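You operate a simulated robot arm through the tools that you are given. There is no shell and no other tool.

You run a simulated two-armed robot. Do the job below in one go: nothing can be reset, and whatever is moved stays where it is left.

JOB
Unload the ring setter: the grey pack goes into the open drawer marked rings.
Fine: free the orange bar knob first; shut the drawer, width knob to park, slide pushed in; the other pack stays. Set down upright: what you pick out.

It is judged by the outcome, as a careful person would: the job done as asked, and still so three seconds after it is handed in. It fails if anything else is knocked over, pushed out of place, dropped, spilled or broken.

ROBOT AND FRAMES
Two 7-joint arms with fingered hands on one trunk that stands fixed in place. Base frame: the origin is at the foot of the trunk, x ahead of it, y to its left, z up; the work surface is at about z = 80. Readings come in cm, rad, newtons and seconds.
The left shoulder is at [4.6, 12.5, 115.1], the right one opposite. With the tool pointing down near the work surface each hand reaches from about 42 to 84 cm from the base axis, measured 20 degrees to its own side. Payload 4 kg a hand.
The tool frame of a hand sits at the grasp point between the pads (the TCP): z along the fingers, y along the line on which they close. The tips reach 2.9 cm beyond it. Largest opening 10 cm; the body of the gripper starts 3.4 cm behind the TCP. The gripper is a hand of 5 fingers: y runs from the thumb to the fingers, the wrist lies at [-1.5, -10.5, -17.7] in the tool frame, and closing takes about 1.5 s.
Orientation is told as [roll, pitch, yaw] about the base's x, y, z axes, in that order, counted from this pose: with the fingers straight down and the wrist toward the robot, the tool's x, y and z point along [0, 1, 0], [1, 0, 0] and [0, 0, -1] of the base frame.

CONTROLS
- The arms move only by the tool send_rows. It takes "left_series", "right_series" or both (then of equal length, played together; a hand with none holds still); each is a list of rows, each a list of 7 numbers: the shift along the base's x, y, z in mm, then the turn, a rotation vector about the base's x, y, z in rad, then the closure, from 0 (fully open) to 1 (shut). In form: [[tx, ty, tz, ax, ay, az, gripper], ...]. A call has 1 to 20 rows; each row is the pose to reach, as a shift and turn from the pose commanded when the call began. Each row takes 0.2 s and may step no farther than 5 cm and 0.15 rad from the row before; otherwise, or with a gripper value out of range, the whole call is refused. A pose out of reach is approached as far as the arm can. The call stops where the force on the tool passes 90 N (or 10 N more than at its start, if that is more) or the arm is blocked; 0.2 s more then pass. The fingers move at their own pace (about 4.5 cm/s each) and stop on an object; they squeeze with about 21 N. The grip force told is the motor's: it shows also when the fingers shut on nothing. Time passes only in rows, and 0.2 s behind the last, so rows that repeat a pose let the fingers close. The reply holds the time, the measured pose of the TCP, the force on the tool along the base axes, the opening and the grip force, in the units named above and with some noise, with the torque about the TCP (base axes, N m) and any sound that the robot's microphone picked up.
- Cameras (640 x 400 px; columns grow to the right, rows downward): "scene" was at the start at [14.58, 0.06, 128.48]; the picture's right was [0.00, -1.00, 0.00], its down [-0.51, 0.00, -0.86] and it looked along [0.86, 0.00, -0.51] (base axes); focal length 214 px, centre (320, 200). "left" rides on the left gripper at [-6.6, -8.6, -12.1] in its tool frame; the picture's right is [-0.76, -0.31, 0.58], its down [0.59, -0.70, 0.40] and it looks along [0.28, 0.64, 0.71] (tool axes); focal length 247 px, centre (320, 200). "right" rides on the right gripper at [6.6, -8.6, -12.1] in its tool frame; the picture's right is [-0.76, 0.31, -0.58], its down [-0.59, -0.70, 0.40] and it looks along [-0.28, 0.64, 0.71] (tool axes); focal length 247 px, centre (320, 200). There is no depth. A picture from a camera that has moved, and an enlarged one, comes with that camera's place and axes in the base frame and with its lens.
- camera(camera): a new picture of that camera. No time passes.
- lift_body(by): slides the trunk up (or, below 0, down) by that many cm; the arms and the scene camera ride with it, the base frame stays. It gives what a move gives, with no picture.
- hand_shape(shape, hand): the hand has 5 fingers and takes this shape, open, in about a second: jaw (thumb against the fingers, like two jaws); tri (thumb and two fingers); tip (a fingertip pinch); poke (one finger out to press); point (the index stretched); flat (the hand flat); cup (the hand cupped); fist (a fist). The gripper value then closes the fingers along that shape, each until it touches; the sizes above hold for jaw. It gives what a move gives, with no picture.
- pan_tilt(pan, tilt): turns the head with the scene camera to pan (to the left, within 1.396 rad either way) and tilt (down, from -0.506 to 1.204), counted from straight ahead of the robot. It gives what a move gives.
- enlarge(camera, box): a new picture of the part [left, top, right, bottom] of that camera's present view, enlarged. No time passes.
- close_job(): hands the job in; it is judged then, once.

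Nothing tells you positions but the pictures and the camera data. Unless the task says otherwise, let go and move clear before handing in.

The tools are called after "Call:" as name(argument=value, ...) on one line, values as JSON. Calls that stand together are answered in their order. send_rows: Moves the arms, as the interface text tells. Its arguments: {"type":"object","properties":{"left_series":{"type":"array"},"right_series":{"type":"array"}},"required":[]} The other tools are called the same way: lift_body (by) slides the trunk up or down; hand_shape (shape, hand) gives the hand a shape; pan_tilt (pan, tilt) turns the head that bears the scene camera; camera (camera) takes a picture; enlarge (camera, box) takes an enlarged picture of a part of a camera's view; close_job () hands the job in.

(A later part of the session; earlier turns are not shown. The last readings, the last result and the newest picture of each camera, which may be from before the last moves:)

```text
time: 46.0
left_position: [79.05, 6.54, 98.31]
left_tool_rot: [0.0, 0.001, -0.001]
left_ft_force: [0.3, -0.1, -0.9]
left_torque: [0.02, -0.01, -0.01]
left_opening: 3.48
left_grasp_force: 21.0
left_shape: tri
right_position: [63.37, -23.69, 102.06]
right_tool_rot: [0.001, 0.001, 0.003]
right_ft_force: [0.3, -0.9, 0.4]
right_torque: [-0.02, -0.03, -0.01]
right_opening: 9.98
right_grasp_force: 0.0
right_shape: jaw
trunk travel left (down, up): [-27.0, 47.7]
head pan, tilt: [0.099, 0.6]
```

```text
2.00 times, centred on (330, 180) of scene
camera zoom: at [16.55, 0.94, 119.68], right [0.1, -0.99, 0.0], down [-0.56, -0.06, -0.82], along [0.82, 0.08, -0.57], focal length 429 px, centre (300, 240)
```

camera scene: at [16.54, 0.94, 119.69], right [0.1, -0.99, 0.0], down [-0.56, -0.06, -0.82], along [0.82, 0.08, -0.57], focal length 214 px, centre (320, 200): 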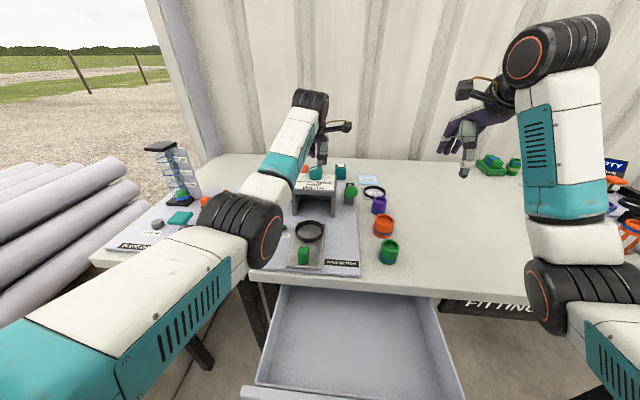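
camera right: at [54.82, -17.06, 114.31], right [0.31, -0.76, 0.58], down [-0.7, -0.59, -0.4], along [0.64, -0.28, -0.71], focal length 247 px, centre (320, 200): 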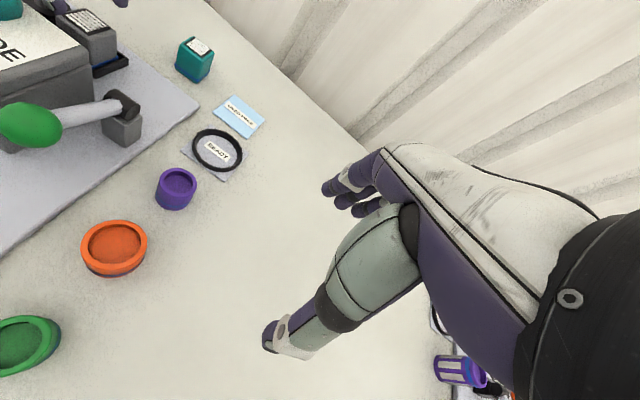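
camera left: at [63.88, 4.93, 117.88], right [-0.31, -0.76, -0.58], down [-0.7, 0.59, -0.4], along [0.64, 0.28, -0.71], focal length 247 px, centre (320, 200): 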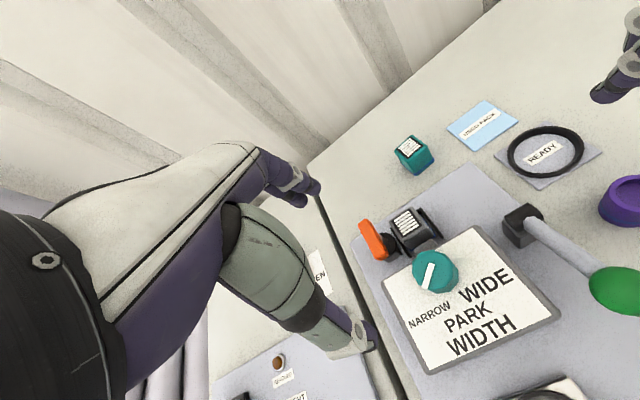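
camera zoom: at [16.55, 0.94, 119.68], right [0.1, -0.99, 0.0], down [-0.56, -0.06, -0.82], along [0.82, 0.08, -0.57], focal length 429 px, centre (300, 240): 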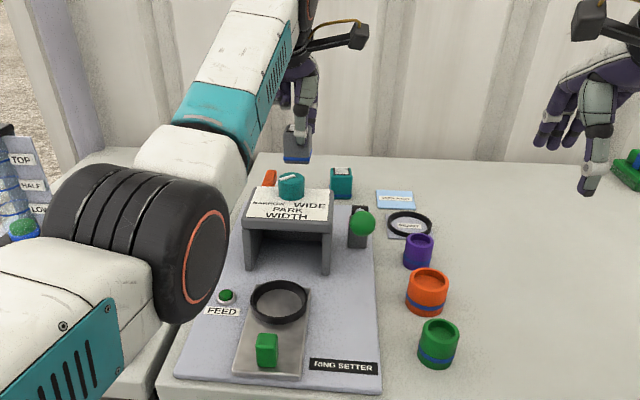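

The grey pack is out and held upright; the teal pack is untouched. I'll raise the trunk (needed to reach down into the near drawer), then bring the pack back over the front of the table.

Call:
lift_body(by=18)

Call:
pan_tilt(pan=0.0, tilt=1.1)

Call:
camera(camera="scene")

```text
time: 48.0
left_position: [78.45, 6.76, 117.41]
left_tool_rot: [0.001, -0.014, -0.002]
left_ft_force: [0.9, -0.5, -1.7]
left_torque: [0.02, 0.01, 0.01]
left_opening: 3.48
left_grasp_force: 20.9
left_shape: tri
right_position: [63.32, -23.65, 120.07]
right_tool_rot: [0.001, 0.003, 0.001]
right_ft_force: [0.2, -0.3, 0.1]
right_torque: [0.05, 0.0, 0.01]
right_opening: 9.98
right_grasp_force: 0.1
right_shape: jaw
trunk travel left (down, up): [-45.0, 29.7]
head pan, tilt: [0.099, 0.6]
```

```text
time: 49.0
left_position: [78.46, 6.72, 117.35]
left_tool_rot: [-0.002, -0.015, -0.003]
left_ft_force: [0.0, -0.3, 0.5]
left_torque: [0.0, -0.04, 0.04]
left_opening: 3.52
left_grasp_force: 20.5
left_shape: tri
right_position: [63.36, -23.71, 120.22]
right_tool_rot: [-0.001, -0.001, 0.001]
right_ft_force: [-1.1, 0.2, -0.5]
right_torque: [0.02, 0.0, -0.02]
right_opening: 9.96
right_grasp_force: 0.1
right_shape: jaw
trunk travel left (down, up): [-45.0, 29.7]
head pan, tilt: [0.0, 1.1]
```

```text
taken
camera scene: at [10.13, 0.07, 134.17], right [0.0, -1.0, 0.0], down [-0.89, 0.0, -0.45], along [0.45, 0.0, -0.89], focal length 214 px, centre (320, 200)
```

scene: 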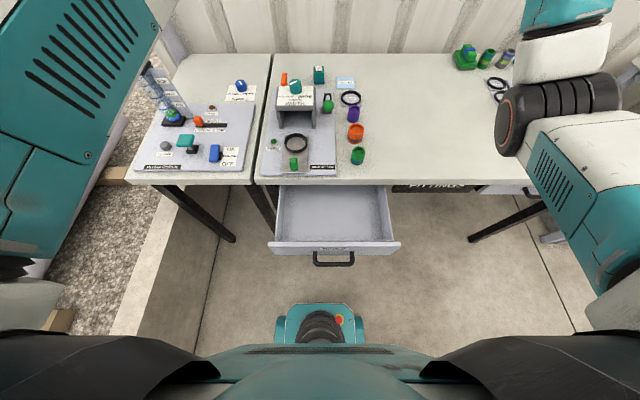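

Call:
enlarge(camera="scene", box=[250, 170, 420, 275])

Call:
enlarge(camera="scene", box=[250, 60, 370, 190])

```text
3.76 times, centred on (335, 222) of scene
camera zoom: at [10.13, 0.07, 134.17], right [0.0, -1.0, 0.0], down [-0.89, 0.0, -0.45], along [0.45, 0.0, -0.89], focal length 807 px, centre (264, 115)
```

zoom: 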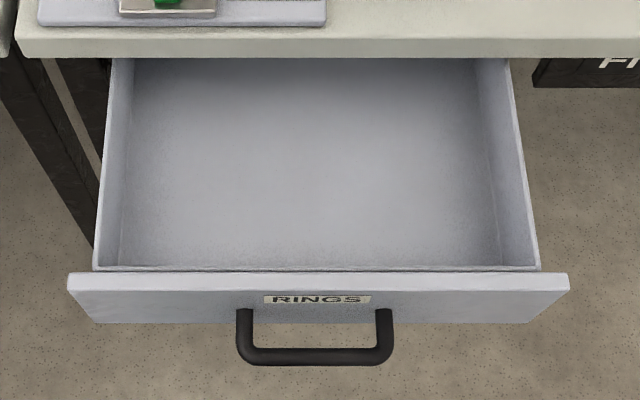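

```text
3.08 times, centred on (310, 125) of scene
camera zoom: at [10.13, 0.07, 134.17], right [0.0, -1.0, 0.0], down [-0.89, 0.0, -0.45], along [0.45, 0.0, -0.89], focal length 660 px, centre (351, 431)
```

zoom: 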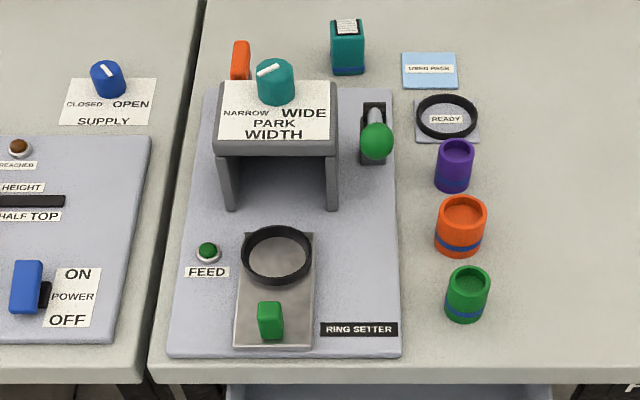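

The drawer panel spans about y −23…15 at x≈26–27 with its top at z≈74.8, and the drawer floor is near z≈66. I'll carry the pack back, high, to over the drawer.

Call:
send_rows(left_series=[[-30, -3, 0, 0, 0, 0, 1.0], [-65, -6, 0, 0, 0, 0, 1.0], [-100, -10, 0, 0, 0, 0, 1.0], [-135, -14, -5, 0, 0, 0, 1.0], [-170, -18, -10, 0, 0, 0, 1.0], [-205, -22, -15, 0, 0, 0, 1.0], [-240, -26, -20, 0, 0, 0, 1.0], [-275, -30, -25, 0, 0, 0, 1.0], [-310, -34, -30, 0, 0, 0, 1.0], [-345, -38, -35, 0, 0, 0, 1.0], [-375, -42, -40, 0, 0, 0, 1.0], [-400, -45, -45, 0, 0, 0, 1.0], [-410, -46, -50, 0, 0, 0, 1.0]])

Call:
camera(camera="scene")

Call:
camera(camera="left")

```text
time: 51.8
left_position: [73.02, -8.8, 120.03]
left_tool_rot: [0.0, -0.015, -0.001]
left_ft_force: [-0.5, 0.2, -0.8]
left_torque: [-0.02, 0.0, -0.02]
left_opening: 3.5
left_grasp_force: 21.0
left_shape: tri
left hand out of reach, approached as far as the arm can: row 1, 2, 3, 4, 5, 6, 7, 8, 9, 10, 11, 12, 13
right_position: [63.33, -23.66, 120.18]
right_tool_rot: [0.0, 0.001, 0.002]
right_ft_force: [0.2, -0.3, -1.7]
right_torque: [-0.01, -0.03, -0.02]
right_opening: 9.96
right_grasp_force: 0.1
right_shape: jaw
trunk travel left (down, up): [-45.0, 29.7]
head pan, tilt: [0.0, 1.1]
```

```text
taken
camera scene: at [10.08, 0.08, 134.17], right [0.0, -1.0, 0.0], down [-0.89, 0.0, -0.45], along [0.45, 0.0, -0.89], focal length 214 px, centre (320, 200)
```

scene: 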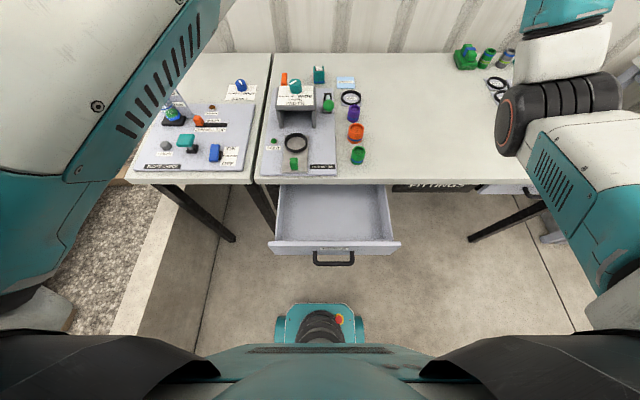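

```text
taken
camera left: at [64.2, -15.5, 132.01], right [-0.3, -0.76, -0.58], down [-0.7, 0.59, -0.41], along [0.65, 0.28, -0.7], focal length 247 px, centre (320, 200)
```

left: 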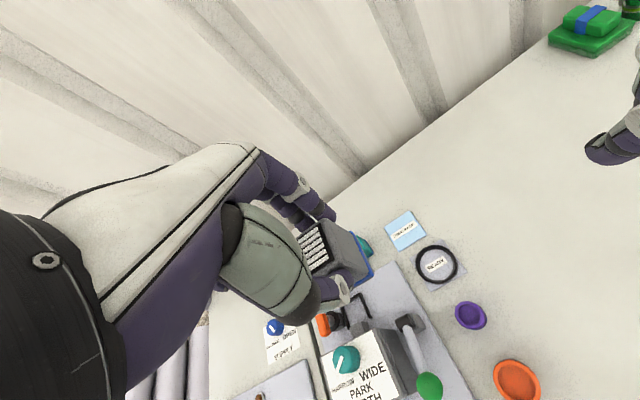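

The arm got stuck at full stretch instead of retracting (it drifted sideways to y≈−9). I'll try a small inward and leftward move to bend the elbow out of that posture.

Call:
send_rows(left_series=[[-10, 15, -10, 0, 0, 0, 1.0], [-20, 30, -20, 0, 0, 0, 1.0], [-30, 45, -30, 0, 0, 0, 1.0]])

```text
time: 52.5
left_position: [74.26, -6.78, 118.3]
left_tool_rot: [0.002, -0.013, -0.002]
left_ft_force: [-0.3, 0.1, -1.2]
left_torque: [-0.01, -0.02, 0.01]
left_opening: 3.49
left_grasp_force: 20.7
left_shape: tri
left hand out of reach, approached as far as the arm can: row 1, 2, 3
right_position: [63.3, -23.7, 120.25]
right_tool_rot: [0.002, -0.001, -0.002]
right_ft_force: [-0.5, 0.8, 0.0]
right_torque: [0.03, 0.0, -0.02]
right_opening: 9.97
right_grasp_force: 0.1
right_shape: jaw
trunk travel left (down, up): [-45.0, 29.7]
head pan, tilt: [0.0, 1.1]
```

The trunk lift also shifts the shoulders back, which over-stretched the arm. Lowering the trunk 10 cm should un-stretch it; all heights remain clear.

Call:
lift_body(by=-10)

Call:
send_rows(left_series=[[-5, 10, 0, 0, 0, 0, 1.0], [-15, 20, 0, 0, 0, 0, 1.0], [-30, 30, 0, 0, 0, 0, 1.0]])

```text
time: 53.9
left_position: [75.33, -6.63, 104.84]
left_tool_rot: [-0.001, 0.034, -0.001]
left_ft_force: [-0.1, -0.7, -0.2]
left_torque: [0.02, -0.02, 0.0]
left_opening: 3.5
left_grasp_force: 21.4
left_shape: tri
right_position: [63.29, -23.67, 110.32]
right_tool_rot: [0.0, 0.0, 0.002]
right_ft_force: [0.1, 0.3, 0.2]
right_torque: [0.0, -0.01, 0.03]
right_opening: 9.98
right_grasp_force: 0.1
right_shape: jaw
trunk travel left (down, up): [-35.0, 39.7]
head pan, tilt: [0.0, 1.1]
```

```text
time: 54.7
left_position: [75.89, -5.2, 104.87]
left_tool_rot: [0.001, 0.04, 0.0]
left_ft_force: [0.1, 0.7, -0.6]
left_torque: [0.01, 0.01, -0.01]
left_opening: 3.49
left_grasp_force: 21.1
left_shape: tri
left hand out of reach, approached as far as the arm can: row 1, 2, 3
right_position: [63.49, -23.6, 110.13]
right_tool_rot: [0.001, 0.003, 0.001]
right_ft_force: [-0.5, 0.5, -0.3]
right_torque: [0.02, 0.01, -0.01]
right_opening: 9.98
right_grasp_force: 0.1
right_shape: jaw
trunk travel left (down, up): [-35.0, 39.7]
head pan, tilt: [0.0, 1.1]
```

Still stuck at full stretch. I'll move the right hand well clear and probe small moves in different directions to see which ones the left arm can solve.

Call:
send_rows(left_series=[[0, 0, 0, 0, 0, 0, 1.0], [0, 0, 20, 0, 0, 0, 1.0], [0, 0, 0, 0, 0, 0, 1.0], [0, 0, -20, 0, 0, 0, 1.0], [0, 0, 0, 0, 0, 0, 1.0], [0, -20, 0, 0, 0, 0, 1.0], [0, -40, 0, 0, 0, 0, 1.0], [0, -20, 0, 0, 0, 0, 1.0], [0, 0, 0, 0, 0, 0, 1.0]], right_series=[[-10, -30, 0, 0, 0, 0, 0], [-20, -60, 0, 0, 0, 0, 0], [-30, -90, 0, 0, 0, 0, 0], [-40, -110, 0, 0, 0, 0, 0], [-50, -130, 0, 0, 0, 0, 0], [-60, -150, 0, 0, 0, 0, 0], [-70, -160, 0, 0, 0, 0, 0], [-80, -170, 0, 0, 0, 0, 0], [-80, -170, 0, 0, 0, 0, 0]])

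Call:
pan_tilt(pan=0.3, tilt=0.5)

Call:
camera(camera="scene")

```text
time: 56.7
left_position: [75.96, -5.18, 105.05]
left_tool_rot: [-0.001, 0.036, -0.002]
left_ft_force: [0.8, 0.2, -0.1]
left_torque: [-0.02, 0.0, 0.03]
left_opening: 3.48
left_grasp_force: 20.8
left_shape: tri
left hand out of reach, approached as far as the arm can: row 6, 7, 8
right_position: [55.56, -40.64, 110.21]
right_tool_rot: [0.0, 0.0, 0.001]
right_ft_force: [0.0, 0.3, -1.3]
right_torque: [-0.04, 0.0, -0.02]
right_opening: 9.96
right_grasp_force: 0.1
right_shape: jaw
trunk travel left (down, up): [-35.0, 39.7]
head pan, tilt: [0.0, 1.1]
```

```text
time: 57.7
left_position: [75.89, -5.17, 105.18]
left_tool_rot: [0.002, 0.036, -0.002]
left_ft_force: [1.7, -0.3, -1.5]
left_torque: [-0.02, 0.02, 0.02]
left_opening: 3.48
left_grasp_force: 20.5
left_shape: tri
right_position: [55.34, -40.68, 110.15]
right_tool_rot: [-0.001, 0.0, 0.003]
right_ft_force: [0.0, -0.6, -0.2]
right_torque: [0.01, 0.0, 0.01]
right_opening: 9.98
right_grasp_force: 0.1
right_shape: jaw
trunk travel left (down, up): [-35.0, 39.7]
head pan, tilt: [0.3, 0.499]
```

```text
taken
camera scene: at [14.27, 2.74, 128.78], right [0.3, -0.96, 0.0], down [-0.46, -0.14, -0.88], along [0.84, 0.26, -0.48], focal length 214 px, centre (320, 200)
```

scene: 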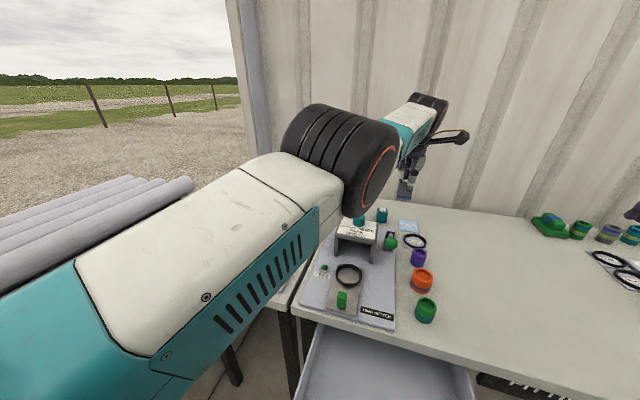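

Vertical moves solve, sideways to −y does not. Probing inward and +y moves separately.

Call:
send_rows(left_series=[[0, 10, 0, 0, 0, 0, 1.0], [0, 20, 0, 0, 0, 0, 1.0], [0, 0, 0, 0, 0, 0, 1.0], [-10, 0, 0, 0, 0, 0, 1.0], [-20, 0, 0, 0, 0, 0, 1.0], [-10, 0, -20, 0, 0, 0, 1.0], [0, 0, -30, 0, 0, 0, 1.0]])

```text
time: 59.3
left_position: [76.19, -5.34, 101.94]
left_tool_rot: [0.002, 0.036, -0.001]
left_ft_force: [-0.1, 0.5, -1.2]
left_torque: [-0.03, -0.01, -0.04]
left_opening: 3.47
left_grasp_force: 20.6
left_shape: tri
left hand out of reach, approached as far as the arm can: row 1, 2, 4, 5, 6
right_position: [55.34, -40.7, 110.19]
right_tool_rot: [-0.001, 0.0, 0.001]
right_ft_force: [-0.1, -0.3, 0.0]
right_torque: [0.0, -0.03, 0.0]
right_opening: 9.99
right_grasp_force: 0.1
right_shape: jaw
trunk travel left (down, up): [-35.0, 39.7]
head pan, tilt: [0.3, 0.499]
```

Only vertical moves solve, so a wrist joint may be at its limit. Probing small rotations.

Call:
send_rows(left_series=[[0, 0, 0, 0, 0, 0.1, 1.0], [0, 0, 0, 0, 0, 0.2, 1.0], [0, 0, 0, 0, 0, 0.1, 1.0], [0, 0, 0, 0, 0, 0, 1.0], [0, 0, 0, 0, 0, -0.1, 1.0], [0, 0, 0, 0, 0, -0.2, 1.0], [0, 0, 0, 0, 0, -0.1, 1.0], [0, 0, 0, 0, 0, 0, 1.0], [0, 0, 0, 0.1, 0, 0, 1.0], [0, 0, 0, 0, 0, 0, 1.0], [0, 0, 0, -0.1, 0, 0, 1.0], [0, 0, 0, 0, 0, 0, 1.0], [0, 0, 0, 0, 0.1, 0, 1.0], [0, 0, 0, 0, 0, 0, 1.0], [0, 0, 0, 0, -0.1, 0, 1.0], [0, 0, 0, 0, 0, 0, 1.0]])

```text
time: 62.7
left_position: [75.79, -5.29, 102.27]
left_tool_rot: [0.002, 0.035, 0.0]
left_ft_force: [-0.8, 0.1, -0.7]
left_torque: [0.01, 0.02, -0.03]
left_opening: 3.46
left_grasp_force: 21.1
left_shape: tri
left hand out of reach, approached as far as the arm can: row 5, 6, 7, 13
right_position: [55.41, -40.66, 110.27]
right_tool_rot: [-0.001, 0.0, 0.002]
right_ft_force: [-0.1, 0.7, 0.5]
right_torque: [-0.01, -0.03, 0.02]
right_opening: 9.95
right_grasp_force: 0.0
right_shape: jaw
trunk travel left (down, up): [-35.0, 39.7]
head pan, tilt: [0.3, 0.499]
```

Positive yaw and fingertips-forward pitch solve. I'll combine a bit of yaw and pitch with an inward move.

Call:
send_rows(left_series=[[0, 0, 0, 0, 0, 0.1, 1.0], [-10, 0, 0, 0, 0, 0.2, 1.0], [-20, 0, 0, 0, 0, 0.3, 1.0], [-40, 0, 0, 0, 0, 0.3, 1.0], [-60, 0, 0, 0, 0, 0.3, 1.0], [-80, 0, 0, 0, 0, 0.3, 1.0]])

```text
time: 64.1
left_position: [67.69, -5.24, 102.17]
left_tool_rot: [0.002, 0.036, 0.298]
left_ft_force: [-0.6, 0.2, -0.4]
left_torque: [0.0, 0.02, -0.02]
left_opening: 3.48
left_grasp_force: 20.9
left_shape: tri
right_position: [55.42, -40.77, 110.41]
right_tool_rot: [-0.001, 0.001, 0.002]
right_ft_force: [-0.2, -0.6, 0.2]
right_torque: [0.02, -0.02, 0.01]
right_opening: 9.99
right_grasp_force: 0.0
right_shape: jaw
trunk travel left (down, up): [-35.0, 39.7]
head pan, tilt: [0.3, 0.499]
```

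Free again. Now carrying the pack back toward the drawer, straightening yaw and pitch on the way.

Call:
send_rows(left_series=[[-30, 5, 10, 0, 0, 0, 1.0], [-60, 12, 20, 0, 0, 0, 1.0], [-90, 20, 30, 0, 0, 0, 1.0], [-120, 28, 30, 0, -0.01, -0.05, 1.0], [-150, 36, 30, 0, -0.02, -0.1, 1.0], [-180, 44, 30, 0, -0.03, -0.15, 1.0], [-205, 52, 30, 0, -0.036, -0.2, 1.0], [-230, 60, 30, 0.003, -0.036, -0.25, 1.0], [-250, 68, 30, 0.005, -0.036, -0.298, 1.0], [-260, 72, 30, 0.005, -0.036, -0.298, 1.0]])

Call:
pan_tilt(pan=0.0, tilt=1.0)

Call:
camera(camera="scene")

Call:
camera(camera="left")

```text
time: 66.5
left_position: [48.32, 3.34, 98.87]
left_tool_rot: [0.033, -0.075, 0.029]
left_ft_force: [0.0, 0.3, -1.4]
left_torque: [0.0, 0.0, -0.01]
left_opening: 3.48
left_grasp_force: 21.0
left_shape: tri
left hand out of reach, approached as far as the arm can: row 3, 4, 5, 6, 7, 8, 9, 10
right_position: [55.48, -40.72, 110.29]
right_tool_rot: [0.0, 0.0, 0.001]
right_ft_force: [-0.2, -0.1, 0.0]
right_torque: [-0.02, -0.01, 0.0]
right_opening: 9.97
right_grasp_force: 0.1
right_shape: jaw
trunk travel left (down, up): [-35.0, 39.7]
head pan, tilt: [0.3, 0.499]
stopped in row 10 (left hand): the arm was blocked; the commanded pose is now the measured one
```

```text
time: 67.4
left_position: [48.22, 3.37, 98.97]
left_tool_rot: [0.033, -0.072, 0.028]
left_ft_force: [1.1, -0.9, -1.0]
left_torque: [-0.04, 0.0, 0.04]
left_opening: 3.46
left_grasp_force: 21.0
left_shape: tri
right_position: [55.56, -40.73, 110.26]
right_tool_rot: [-0.001, 0.001, 0.003]
right_ft_force: [0.2, -0.6, -0.2]
right_torque: [0.02, -0.01, -0.04]
right_opening: 10.01
right_grasp_force: 0.1
right_shape: jaw
trunk travel left (down, up): [-35.0, 39.7]
head pan, tilt: [0.0, 1.0]
```

```text
taken
camera scene: at [12.55, 0.06, 124.69], right [0.0, -1.0, 0.0], down [-0.84, 0.0, -0.54], along [0.54, 0.0, -0.84], focal length 214 px, centre (320, 200)
```

scene: 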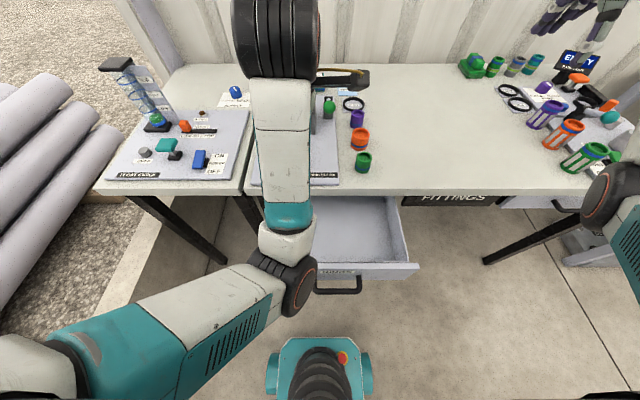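

```text
taken
camera left: at [39.1, -4.08, 110.2], right [-0.24, -0.74, -0.62], down [-0.69, 0.58, -0.43], along [0.68, 0.33, -0.65], focal length 247 px, centre (320, 200)
```

left: 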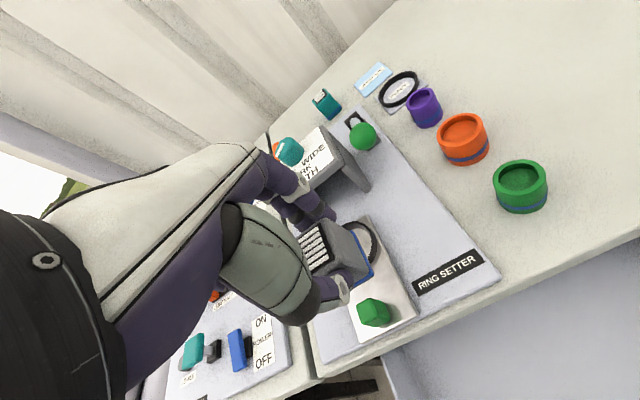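

The arm folded with its elbow hanging down, which runs the wrist into its limit. I'll look closely at the elbow's surroundings before untangling it.

Call:
enlarge(camera="scene", box=[180, 180, 440, 340])

Call:
camera(camera="right")

```text
2.46 times, centred on (310, 260) of scene
camera zoom: at [12.55, 0.06, 124.69], right [0.0, -1.0, 0.0], down [-0.84, 0.0, -0.54], along [0.54, 0.0, -0.84], focal length 528 px, centre (345, 52)
```

zoom: 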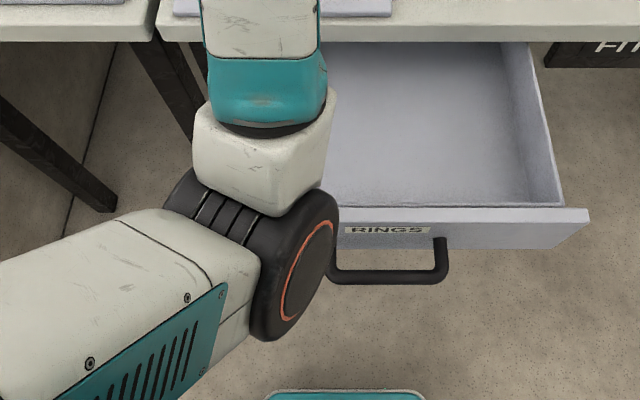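

```text
taken
camera right: at [46.86, -34.1, 122.42], right [0.31, -0.76, 0.58], down [-0.7, -0.59, -0.4], along [0.64, -0.28, -0.71], focal length 247 px, centre (320, 200)
```

right: 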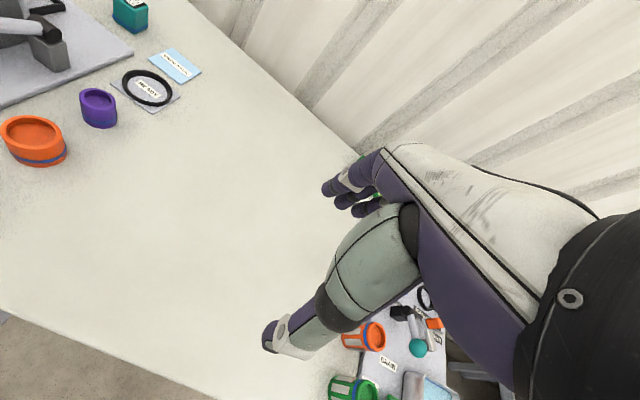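

The elbow hangs close in front of the drawer, though the drawer hasn't moved. Raising the trunk 20 cm lifts the elbow away and lets the arm hang down naturally into the drawer.

Call:
lift_body(by=20)

Call:
camera(camera="scene")

```text
time: 69.6
left_position: [48.88, 4.82, 119.35]
left_tool_rot: [0.07, -0.094, 0.046]
left_ft_force: [-0.1, -0.2, -0.3]
left_torque: [0.0, -0.01, 0.02]
left_opening: 3.46
left_grasp_force: 21.0
left_shape: tri
right_position: [55.46, -40.68, 130.16]
right_tool_rot: [-0.001, -0.001, 0.003]
right_ft_force: [0.1, 0.4, -0.3]
right_torque: [-0.01, -0.01, -0.01]
right_opening: 9.99
right_grasp_force: 0.0
right_shape: jaw
trunk travel left (down, up): [-55.0, 19.7]
head pan, tilt: [0.0, 1.0]
```

```text
taken
camera scene: at [9.85, 0.04, 144.9], right [0.0, -1.0, 0.0], down [-0.84, 0.0, -0.54], along [0.54, 0.0, -0.84], focal length 214 px, centre (320, 200)
```

scene: 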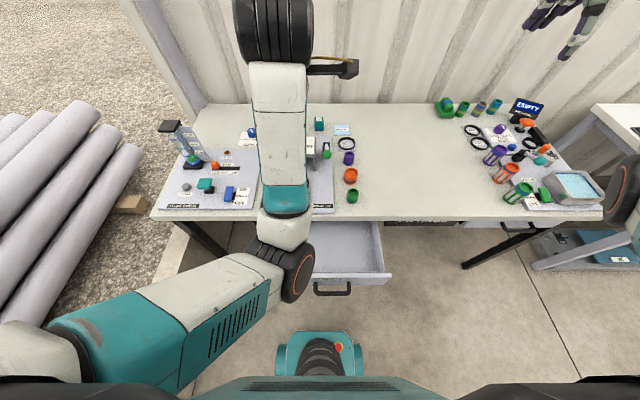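

Elbow is clear now. Next: hand down and back toward above the drawer, while straightening the hand's orientation.

Call:
send_rows(left_series=[[-5, 0, -20, 0, 0, 0, 1.0], [-15, 0, -40, 0, 0, 0, 1.0], [-30, -3, -60, -0.01, 0.015, -0.01, 1.0], [-45, -6, -80, -0.02, 0.03, -0.02, 1.0], [-60, -9, -100, -0.035, 0.045, -0.03, 1.0], [-75, -12, -120, -0.05, 0.06, -0.04, 1.0], [-85, -15, -140, -0.06, 0.08, -0.046, 1.0], [-95, -18, -160, -0.07, 0.094, -0.046, 1.0], [-100, -20, -180, -0.07, 0.094, -0.046, 1.0]])

Call:
camera(camera="scene")

```text
time: 70.3
left_position: [50.04, 4.57, 122.32]
left_tool_rot: [0.049, -0.249, 0.046]
left_ft_force: [-0.3, -0.1, -1.2]
left_torque: [0.0, 0.05, -0.01]
left_opening: 3.43
left_grasp_force: 21.3
left_shape: tri
right_position: [55.51, -40.89, 130.2]
right_tool_rot: [-0.001, 0.0, 0.0]
right_ft_force: [0.7, -0.1, 0.2]
right_torque: [0.01, 0.03, -0.01]
right_opening: 9.99
right_grasp_force: 0.0
right_shape: jaw
trunk travel left (down, up): [-55.0, 19.7]
head pan, tilt: [0.0, 1.0]
stopped in row 3 (left hand): the arm was blocked; the commanded pose is now the measured one
```

```text
taken
camera scene: at [9.87, 0.07, 144.9], right [0.0, -1.0, 0.0], down [-0.84, 0.0, -0.54], along [0.54, 0.0, -0.84], focal length 214 px, centre (320, 200)
```

scene: 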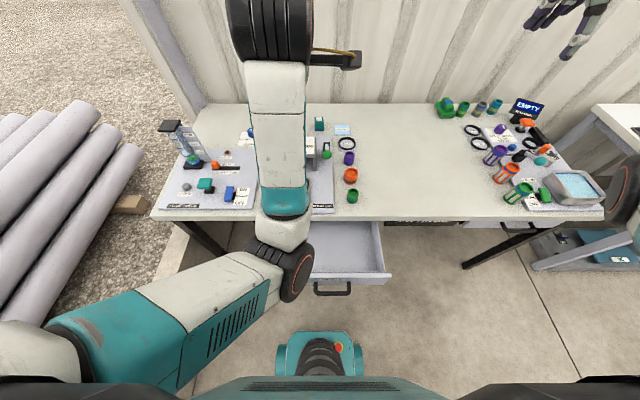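

The wrist is at its flex limit with fingers straight down. I'll relax it by pitching the fingertips forward while moving out a bit, which lowers the wrist.

Call:
send_rows(left_series=[[15, 0, 0, 0, -0.1, 0, 1.0], [30, 0, 0, 0, -0.2, 0, 1.0], [45, 0, 0, 0, -0.3, 0, 1.0], [60, 0, 0, 0, -0.4, 0, 1.0], [75, 0, 0, 0, -0.5, 0, 1.0], [90, 0, 0, 0, -0.6, 0, 1.0]])

Call:
camera(camera="scene")

Call:
camera(camera="left")

```text
time: 71.7
left_position: [58.88, 4.25, 122.89]
left_tool_rot: [0.007, -0.854, 0.061]
left_ft_force: [-0.7, 0.4, -1.1]
left_torque: [0.0, 0.05, 0.0]
left_opening: 3.45
left_grasp_force: 20.7
left_shape: tri
right_position: [55.49, -40.79, 130.16]
right_tool_rot: [0.001, -0.001, -0.001]
right_ft_force: [0.3, 0.1, 0.4]
right_torque: [-0.01, 0.02, -0.01]
right_opening: 9.98
right_grasp_force: 0.0
right_shape: jaw
trunk travel left (down, up): [-55.0, 19.7]
head pan, tilt: [0.0, 1.0]
```

```text
taken
camera scene: at [9.86, 0.05, 144.91], right [0.0, -1.0, 0.0], down [-0.84, 0.0, -0.54], along [0.54, 0.0, -0.84], focal length 214 px, centre (320, 200)
```

scene: 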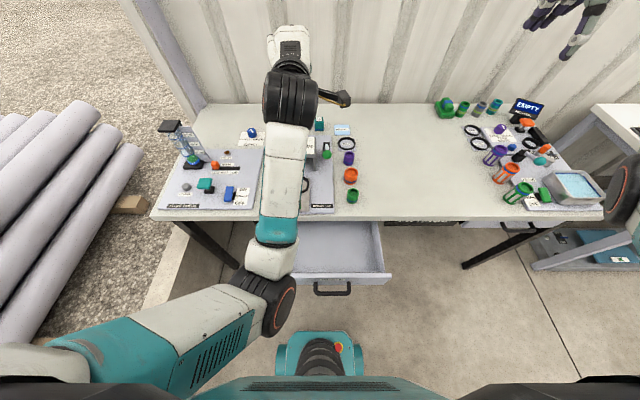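

```text
taken
camera left: at [44.68, -3.43, 124.22], right [0.28, -0.74, -0.61], down [-0.2, 0.58, -0.79], along [0.94, 0.35, 0.02], focal length 247 px, centre (320, 200)
```

left: 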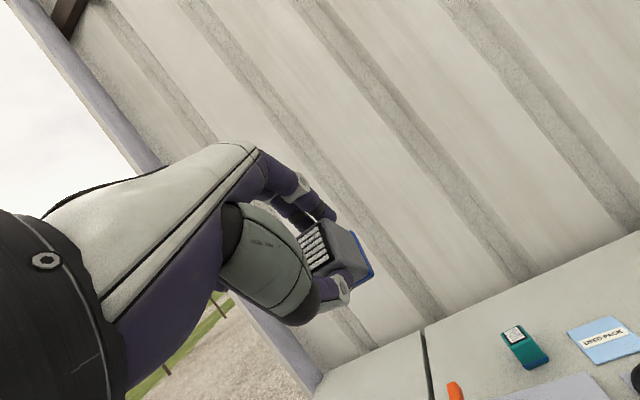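

Wrist is relaxed now (pitch −0.85). I'll lower and retract the hand in this attitude, then progressively bring the fingers back to vertical above the drawer.

Call:
send_rows(left_series=[[-8, -3, -25, 0, 0, 0, 1.0], [-16, -6, -50, 0, 0, 0, 1.0], [-24, -9, -75, 0, 0, 0, 1.0], [-32, -12, -100, 0, 0, 0, 1.0], [-40, -16, -125, 0, 0, 0, 1.0], [-48, -20, -150, 0, 0, 0, 1.0], [-52, -24, -175, 0, 0, 0, 1.0]])

Call:
camera(camera="scene")

```text
time: 72.4
left_position: [59.7, 5.65, 124.76]
left_tool_rot: [0.104, -1.025, 0.005]
left_ft_force: [-0.4, 0.2, -0.9]
left_torque: [0.03, 0.02, 0.0]
left_opening: 3.44
left_grasp_force: 21.5
left_shape: tri
right_position: [55.31, -40.66, 130.23]
right_tool_rot: [-0.001, 0.0, 0.002]
right_ft_force: [0.1, 0.4, -0.4]
right_torque: [0.02, 0.01, -0.01]
right_opening: 9.99
right_grasp_force: 0.1
right_shape: jaw
trunk travel left (down, up): [-55.0, 19.7]
head pan, tilt: [0.0, 1.0]
stopped in row 3 (left hand): the arm was blocked; the commanded pose is now the measured one
```

```text
taken
camera scene: at [9.85, 0.1, 144.91], right [0.0, -1.0, 0.0], down [-0.84, 0.0, -0.54], along [0.54, 0.0, -0.84], focal length 214 px, centre (320, 200)
```

scene: 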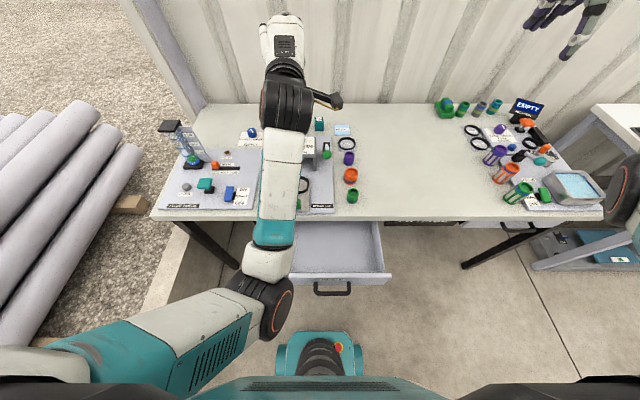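

Lowering is blocked, most likely the elbow against my torso. I'll spin the hand a quarter turn about its finger axis so the wrist (and elbow) swing out to the left, which should free the path down.

Call:
send_rows(left_series=[[0, 5, 0, 0.122, 0, -0.074, 1.0], [0, 10, 0, 0.244, 0, -0.148, 1.0], [0, 15, 0, 0.366, 0, -0.223, 1.0], [0, 20, 0, 0.488, 0, -0.297, 1.0], [0, 25, 0, 0.61, 0, -0.371, 1.0], [0, 30, 0, 0.732, 0, -0.445, 1.0], [0, 35, 0, 0.853, 0, -0.519, 1.0], [0, 40, 0, 0.975, 0, -0.594, 1.0], [0, 45, 0, 1.097, 0, -0.668, 1.0], [0, 50, 0, 1.219, 0, -0.742, 1.0], [0, 55, 0, 1.341, 0, -0.816, 1.0]])

Call:
camera(camera="scene")

```text
time: 74.8
left_position: [59.79, 11.01, 124.76]
left_tool_rot: [1.127, -0.006, -1.566]
left_ft_force: [0.1, -0.4, -1.3]
left_torque: [0.01, 0.06, 0.0]
left_opening: 3.43
left_grasp_force: 21.2
left_shape: tri
right_position: [55.27, -40.8, 130.24]
right_tool_rot: [0.0, 0.0, -0.001]
right_ft_force: [0.5, 0.3, -0.2]
right_torque: [0.03, 0.0, -0.03]
right_opening: 9.98
right_grasp_force: 0.0
right_shape: jaw
trunk travel left (down, up): [-55.0, 19.7]
head pan, tilt: [0.0, 1.0]
```

```text
taken
camera scene: at [9.84, 0.07, 144.91], right [0.0, -1.0, 0.0], down [-0.84, 0.0, -0.54], along [0.54, 0.0, -0.84], focal length 214 px, centre (320, 200)
```

scene: 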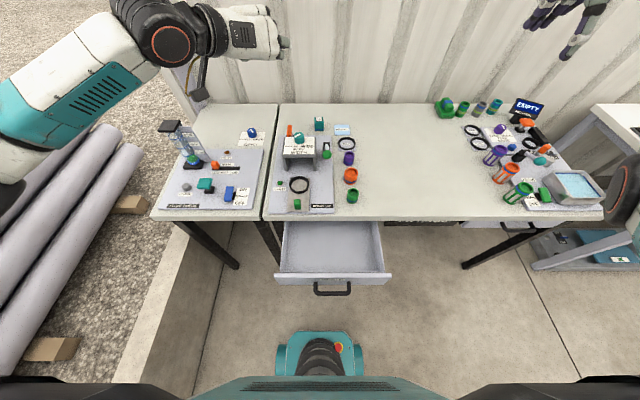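

The elbow swung out to the left – much better. Now I lower the forward tilt while retracting over the drawer.

Call:
send_rows(left_series=[[-20, -8, -5, 0, 0.105, 0, 1.0], [-40, -16, -10, 0, 0.21, 0, 1.0], [-60, -24, -15, 0, 0.315, 0, 1.0], [-80, -32, -20, 0, 0.42, 0, 1.0], [-100, -40, -25, 0, 0.525, 0, 1.0], [-120, -48, -30, 0, 0.63, 0, 1.0], [-140, -56, -50, 0, 0.73, 0, 1.0], [-160, -64, -70, 0, 0.83, 0, 1.0]])

Call:
camera(camera="scene")

Call:
camera(camera="left")

```text
time: 76.6
left_position: [43.53, 4.5, 117.8]
left_tool_rot: [0.295, 0.002, -1.564]
left_ft_force: [1.1, -0.4, -1.3]
left_torque: [0.03, 0.01, 0.03]
left_opening: 3.46
left_grasp_force: 21.3
left_shape: tri
right_position: [55.44, -40.68, 130.19]
right_tool_rot: [-0.001, 0.0, 0.002]
right_ft_force: [-1.2, 0.2, 0.2]
right_torque: [0.02, -0.02, -0.02]
right_opening: 9.97
right_grasp_force: 0.1
right_shape: jaw
trunk travel left (down, up): [-55.0, 19.7]
head pan, tilt: [0.0, 1.0]
```

```text
taken
camera scene: at [9.83, 0.05, 144.91], right [0.0, -1.0, 0.0], down [-0.84, 0.0, -0.54], along [0.54, 0.0, -0.84], focal length 214 px, centre (320, 200)
```

scene: 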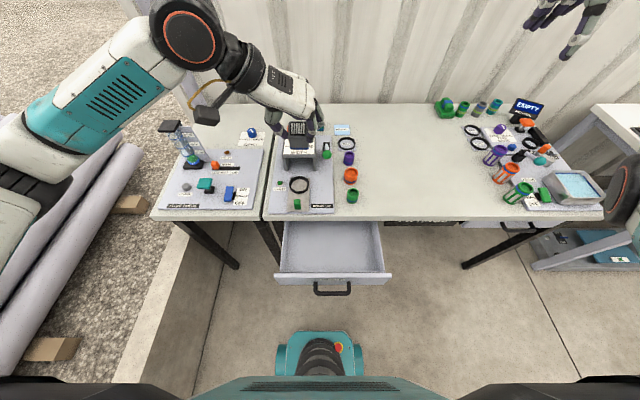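

```text
taken
camera left: at [33.63, 12.81, 127.52], right [-0.56, 0.3, -0.77], down [0.67, 0.71, -0.21], along [0.48, -0.64, -0.6], focal length 247 px, centre (320, 200)
```

left: 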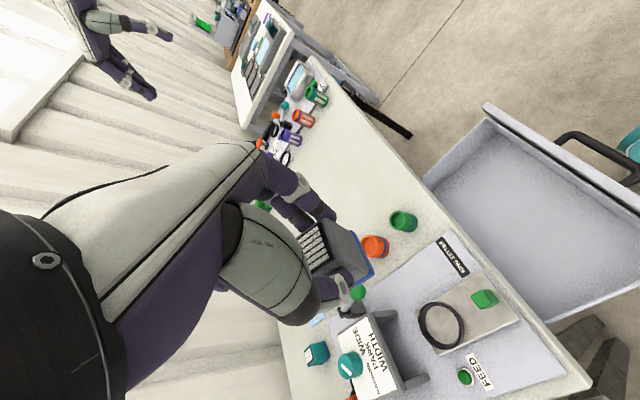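

Good view of the drawer interior. Moving to above the drawer's middle with fingers vertical.

Call:
send_rows(left_series=[[-10, -5, -25, 0, 0.05, 0, 1.0], [-20, -10, -50, 0, 0.1, 0, 1.0], [-30, -15, -75, 0, 0.15, 0, 1.0], [-40, -20, -100, 0, 0.2, 0, 1.0], [-50, -25, -125, 0, 0.25, 0, 1.0], [-60, -30, -150, 0, 0.295, 0, 1.0], [-70, -35, -175, 0, 0.295, 0, 1.0], [-75, -35, -200, 0, 0.295, 0, 1.0]])

Call:
camera(camera="scene")

Call:
camera(camera="left")

```text
time: 78.4
left_position: [36.24, 1.23, 97.7]
left_tool_rot: [0.003, 0.003, -1.565]
left_ft_force: [-0.7, -0.8, -1.4]
left_torque: [0.0, 0.0, 0.0]
left_opening: 3.46
left_grasp_force: 21.4
left_shape: tri
right_position: [55.48, -40.75, 130.28]
right_tool_rot: [-0.001, 0.001, -0.001]
right_ft_force: [0.0, -0.2, -0.6]
right_torque: [0.02, 0.01, 0.0]
right_opening: 9.97
right_grasp_force: 0.1
right_shape: jaw
trunk travel left (down, up): [-55.0, 19.7]
head pan, tilt: [0.0, 1.0]
```

```text
taken
camera scene: at [9.83, 0.07, 144.91], right [0.0, -1.0, 0.0], down [-0.84, 0.0, -0.54], along [0.54, 0.0, -0.84], focal length 214 px, centre (320, 200)
```

scene: 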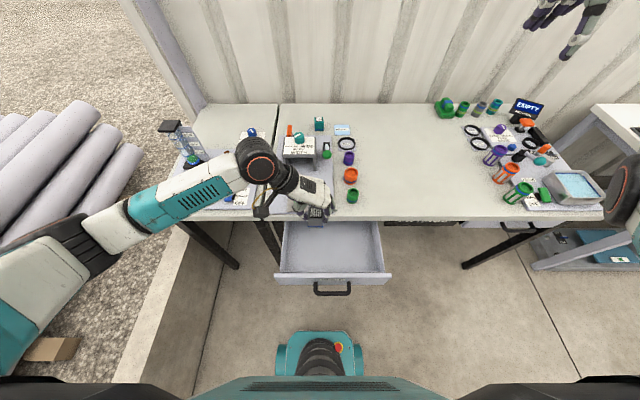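

```text
taken
camera left: at [29.62, 9.59, 109.91], right [-0.76, 0.3, -0.58], down [0.58, 0.71, -0.4], along [0.29, -0.64, -0.71], focal length 247 px, centre (320, 200)
```

left: 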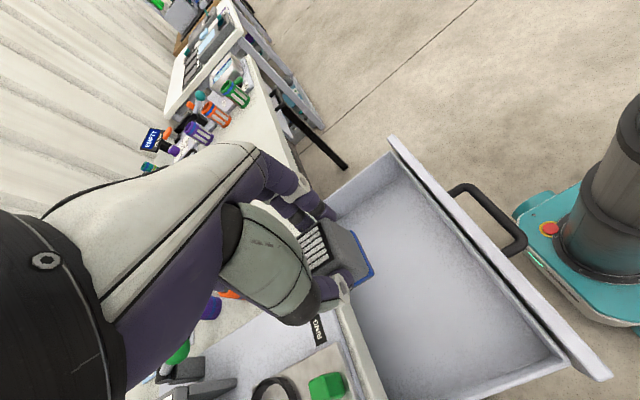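

Aligned over the drawer. Descending to just above its floor.

Call:
send_rows(left_series=[[0, 0, -25, 0, 0, 0, 1.0], [0, 0, -50, 0, 0, 0, 1.0], [0, 0, -75, 0, 0, 0, 1.0], [0, 0, -100, 0, 0, 0, 1.0], [0, 0, -125, 0, 0, 0, 1.0], [0, 0, -150, 0, 0, 0, 1.0], [0, 0, -175, 0, 0, 0, 1.0], [0, 0, -200, 0, 0, 0, 1.0]])

Call:
camera(camera="scene")

Call:
camera(camera="left")

```text
time: 80.2
left_position: [36.06, 1.16, 77.67]
left_tool_rot: [0.003, 0.005, -1.564]
left_ft_force: [-0.6, 0.2, -0.8]
left_torque: [0.03, 0.02, -0.03]
left_opening: 3.44
left_grasp_force: 20.9
left_shape: tri
right_position: [55.35, -40.79, 130.21]
right_tool_rot: [0.0, 0.001, -0.001]
right_ft_force: [0.2, 0.2, 0.2]
right_torque: [0.02, -0.01, 0.01]
right_opening: 9.99
right_grasp_force: 0.1
right_shape: jaw
trunk travel left (down, up): [-55.0, 19.7]
head pan, tilt: [0.0, 1.0]
```

```text
taken
camera scene: at [9.83, 0.05, 144.91], right [0.0, -1.0, 0.0], down [-0.84, 0.0, -0.54], along [0.54, 0.0, -0.84], focal length 214 px, centre (320, 200)
```

scene: 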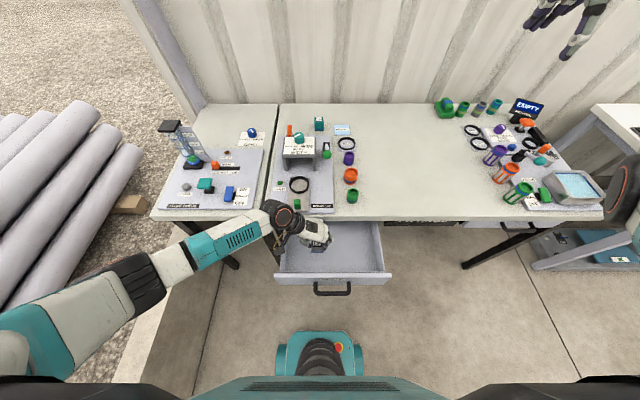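

```text
taken
camera left: at [29.4, 9.43, 89.8], right [-0.76, 0.3, -0.58], down [0.59, 0.71, -0.39], along [0.29, -0.64, -0.71], focal length 247 px, centre (320, 200)
```

left: 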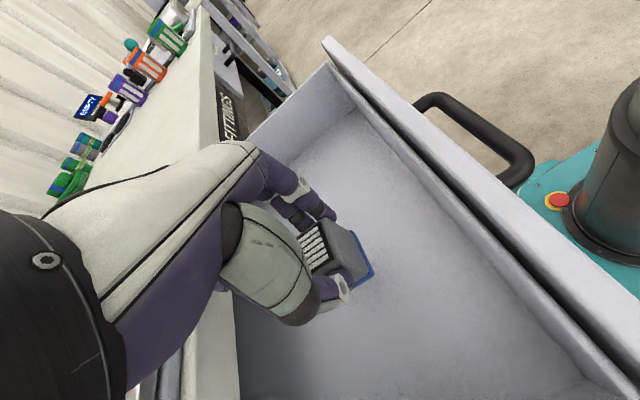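

Clear on all sides. Slow final descent until I feel the floor.

Call:
send_rows(left_series=[[0, 0, -12, 0, 0, 0, 1.0], [0, 0, -24, 0, 0, 0, 1.0], [0, 0, -36, 0, 0, 0, 1.0], [0, 0, -45, 0, 0, 0, 1.0], [0, 0, -52, 0, 0, 0, 1.0], [0, 0, -52, 0, 0, 0, 1.0]])

Call:
camera(camera="left")

```text
time: 81.6
left_position: [36.25, 1.06, 72.88]
left_tool_rot: [0.008, -0.002, -1.563]
left_ft_force: [0.9, 2.4, 33.7]
left_torque: [0.08, -0.06, 0.06]
left_opening: 3.81
left_grasp_force: 20.8
left_shape: tri
right_position: [55.3, -40.77, 130.41]
right_tool_rot: [0.001, -0.001, 0.0]
right_ft_force: [-0.5, -0.2, 0.1]
right_torque: [-0.01, 0.02, 0.01]
right_opening: 9.99
right_grasp_force: 0.0
right_shape: jaw
trunk travel left (down, up): [-55.0, 19.7]
head pan, tilt: [0.0, 1.0]
```

```text
taken
camera left: at [29.47, 9.33, 84.94], right [-0.75, 0.3, -0.58], down [0.59, 0.71, -0.4], along [0.29, -0.64, -0.71], focal length 247 px, centre (320, 200)
```

left: 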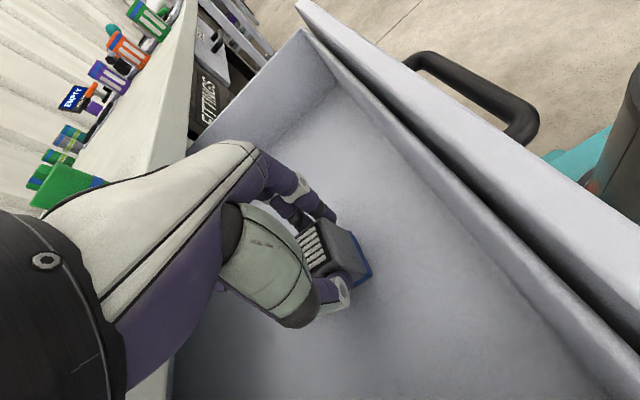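

The pack has touched the drawer floor (34 N). I'll ease off a few mm, then open gently.

Call:
send_rows(left_series=[[0, 0, 3, 0, 0, 0, 1.0], [0, 0, 3, 0, 0, 0, 1.0], [0, 0, 3, 0, 0, 0, 0.6], [0, 0, 3, 0, 0, 0, 0.55], [0, 0, 3, 0, 0, 0, 0.5], [0, 0, 3, 0, 0, 0, 0.45], [0, 0, 3, 0, 0, 0, 0.4], [0, 0, 3, 0, 0, 0, 0.4], [0, 0, 3, 0, 0, 0, 0.4]])

Call:
enlarge(camera="left", box=[200, 120, 440, 340])

```text
time: 83.6
left_position: [36.04, 1.04, 72.68]
left_tool_rot: [0.001, 0.003, -1.565]
left_ft_force: [0.4, -0.2, 0.0]
left_torque: [0.0, -0.01, 0.0]
left_opening: 5.97
left_grasp_force: 0.1
left_shape: tri
right_position: [55.35, -40.66, 130.25]
right_tool_rot: [0.0, -0.001, -0.001]
right_ft_force: [0.1, 0.2, 0.3]
right_torque: [0.05, -0.04, -0.01]
right_opening: 9.98
right_grasp_force: 0.0
right_shape: jaw
trunk travel left (down, up): [-55.0, 19.7]
head pan, tilt: [0.0, 1.0]
```

```text
1.82 times, centred on (320, 230) of left
camera zoom: at [29.39, 9.41, 84.98], right [-0.76, 0.3, -0.58], down [0.58, 0.71, -0.39], along [0.29, -0.64, -0.71], focal length 449 px, centre (320, 146)
```

zoom: 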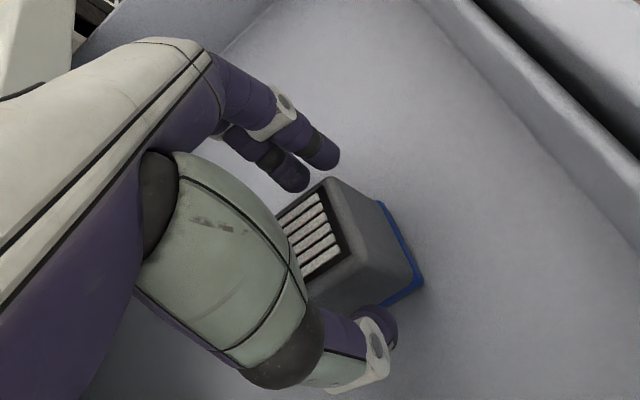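

Pack released and standing upright. Lifting the hand straight up.

Call:
send_rows(left_series=[[0, 0, 8, 0, 0, 0, 0.35], [0, 0, 18, 0, 0, 0, 0.35], [0, 0, 30, 0, 0, 0, 0.35], [0, 0, 50, 0, 0, 0, 0.35], [0, 0, 80, 0, 0, 0, 0.35], [0, 0, 120, 0, 0, 0, 0.35], [0, 0, 160, 0, 0, 0, 0.35], [0, 0, 200, 0, 0, 0, 0.35], [0, 0, 240, 0, 0, 0, 0.35], [0, 0, 280, 0, 0, 0, 0.35]])

Call:
camera(camera="left")

Call:
camera(camera="scene")

```text
time: 85.8
left_position: [36.04, 1.16, 100.81]
left_tool_rot: [0.003, 0.003, -1.564]
left_ft_force: [-0.6, 0.0, 0.8]
left_torque: [0.02, 0.01, -0.02]
left_opening: 6.5
left_grasp_force: 0.1
left_shape: tri
right_position: [55.28, -40.81, 130.25]
right_tool_rot: [-0.001, -0.001, 0.002]
right_ft_force: [-0.1, -1.0, -0.1]
right_torque: [0.02, 0.0, 0.04]
right_opening: 9.97
right_grasp_force: 0.1
right_shape: jaw
trunk travel left (down, up): [-55.0, 19.7]
head pan, tilt: [0.0, 1.0]
```

```text
taken
camera left: at [29.45, 9.6, 112.91], right [-0.76, 0.3, -0.58], down [0.58, 0.71, -0.39], along [0.29, -0.64, -0.72], focal length 247 px, centre (320, 200)
```

left: 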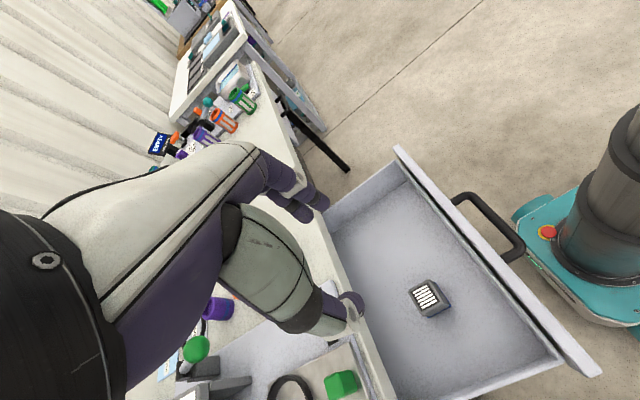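

```text
taken
camera scene: at [9.82, 0.06, 144.91], right [0.0, -1.0, 0.0], down [-0.84, 0.0, -0.54], along [0.54, 0.0, -0.84], focal length 214 px, centre (320, 200)
```

scene: 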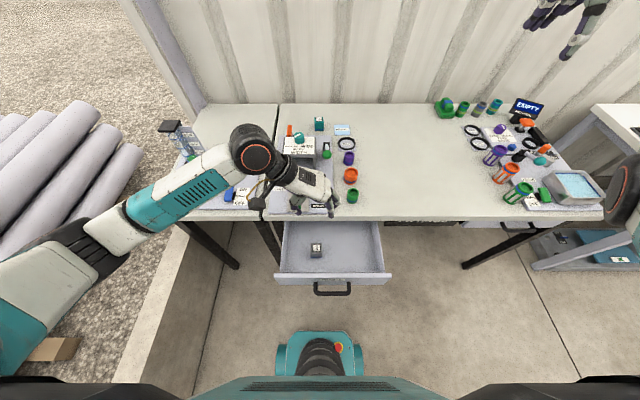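

The grey pack stands upright in the RINGS drawer. Next I shut the drawer: I'll close the left hand and bring it down in front of the drawer panel, left of the handle, to push it in.

Call:
hand_shape(hand="left", shape="jaw")

Call:
send_rows(left_series=[[0, 15, -30, 0, -0.1, 0, 1.0], [0, 30, -60, 0, -0.2, 0, 1.0], [0, 45, -90, 0, -0.3, 0, 1.0], [0, 60, -120, 0, -0.4, 0, 1.0], [0, 70, -150, 0, -0.4, 0, 1.0], [-20, 70, -160, 0, -0.4, 0, 1.0], [-45, 70, -160, 0, -0.4, 0, 1.0], [-75, 70, -160, 0, -0.4, 0, 1.0]])

Call:
camera(camera="scene")

Call:
camera(camera="left")

```text
time: 86.7
left_position: [36.16, 1.23, 100.75]
left_tool_rot: [0.002, 0.002, -1.563]
left_ft_force: [0.2, -0.3, -0.1]
left_torque: [-0.01, 0.01, -0.01]
left_opening: 9.95
left_grasp_force: 0.1
left_shape: jaw
right_position: [55.37, -40.87, 130.2]
right_tool_rot: [-0.001, -0.001, 0.0]
right_ft_force: [-1.1, 1.0, -0.6]
right_torque: [-0.01, 0.01, 0.01]
right_opening: 9.97
right_grasp_force: 0.1
right_shape: jaw
trunk travel left (down, up): [-55.0, 19.7]
head pan, tilt: [0.0, 1.0]
```

```text
time: 88.5
left_position: [28.47, 8.06, 84.93]
left_tool_rot: [0.403, -0.002, -1.564]
left_ft_force: [-0.2, 0.9, 0.1]
left_torque: [0.01, -0.03, 0.03]
left_opening: 0.0
left_grasp_force: 20.4
left_shape: jaw
right_position: [55.29, -40.9, 130.2]
right_tool_rot: [-0.001, -0.001, -0.001]
right_ft_force: [-0.2, 0.4, 0.7]
right_torque: [0.0, -0.01, -0.01]
right_opening: 10.01
right_grasp_force: 0.0
right_shape: jaw
trunk travel left (down, up): [-55.0, 19.7]
head pan, tilt: [0.0, 1.0]
```

```text
taken
camera scene: at [9.73, 0.07, 144.92], right [0.0, -1.0, 0.0], down [-0.84, 0.0, -0.54], along [0.54, 0.0, -0.84], focal length 214 px, centre (320, 200)
```

scene: 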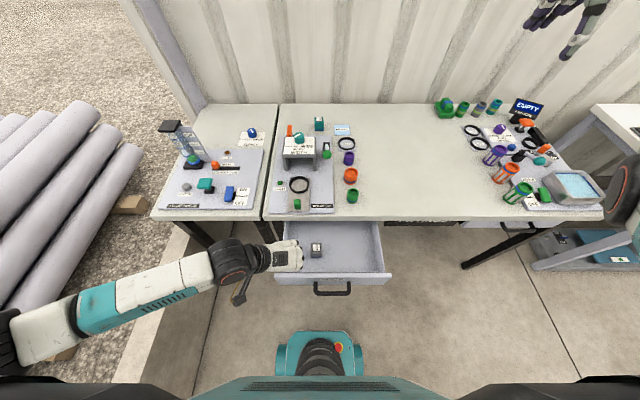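

```text
taken
camera left: at [17.61, 16.39, 93.5], right [-0.47, 0.3, -0.83], down [0.69, 0.71, -0.14], along [0.55, -0.64, -0.54], focal length 247 px, centre (320, 200)
```

left: 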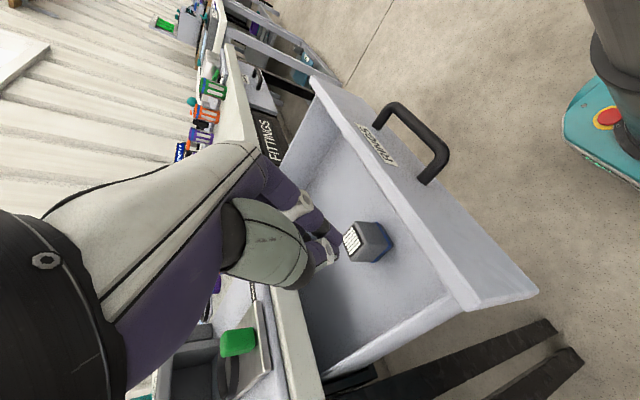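

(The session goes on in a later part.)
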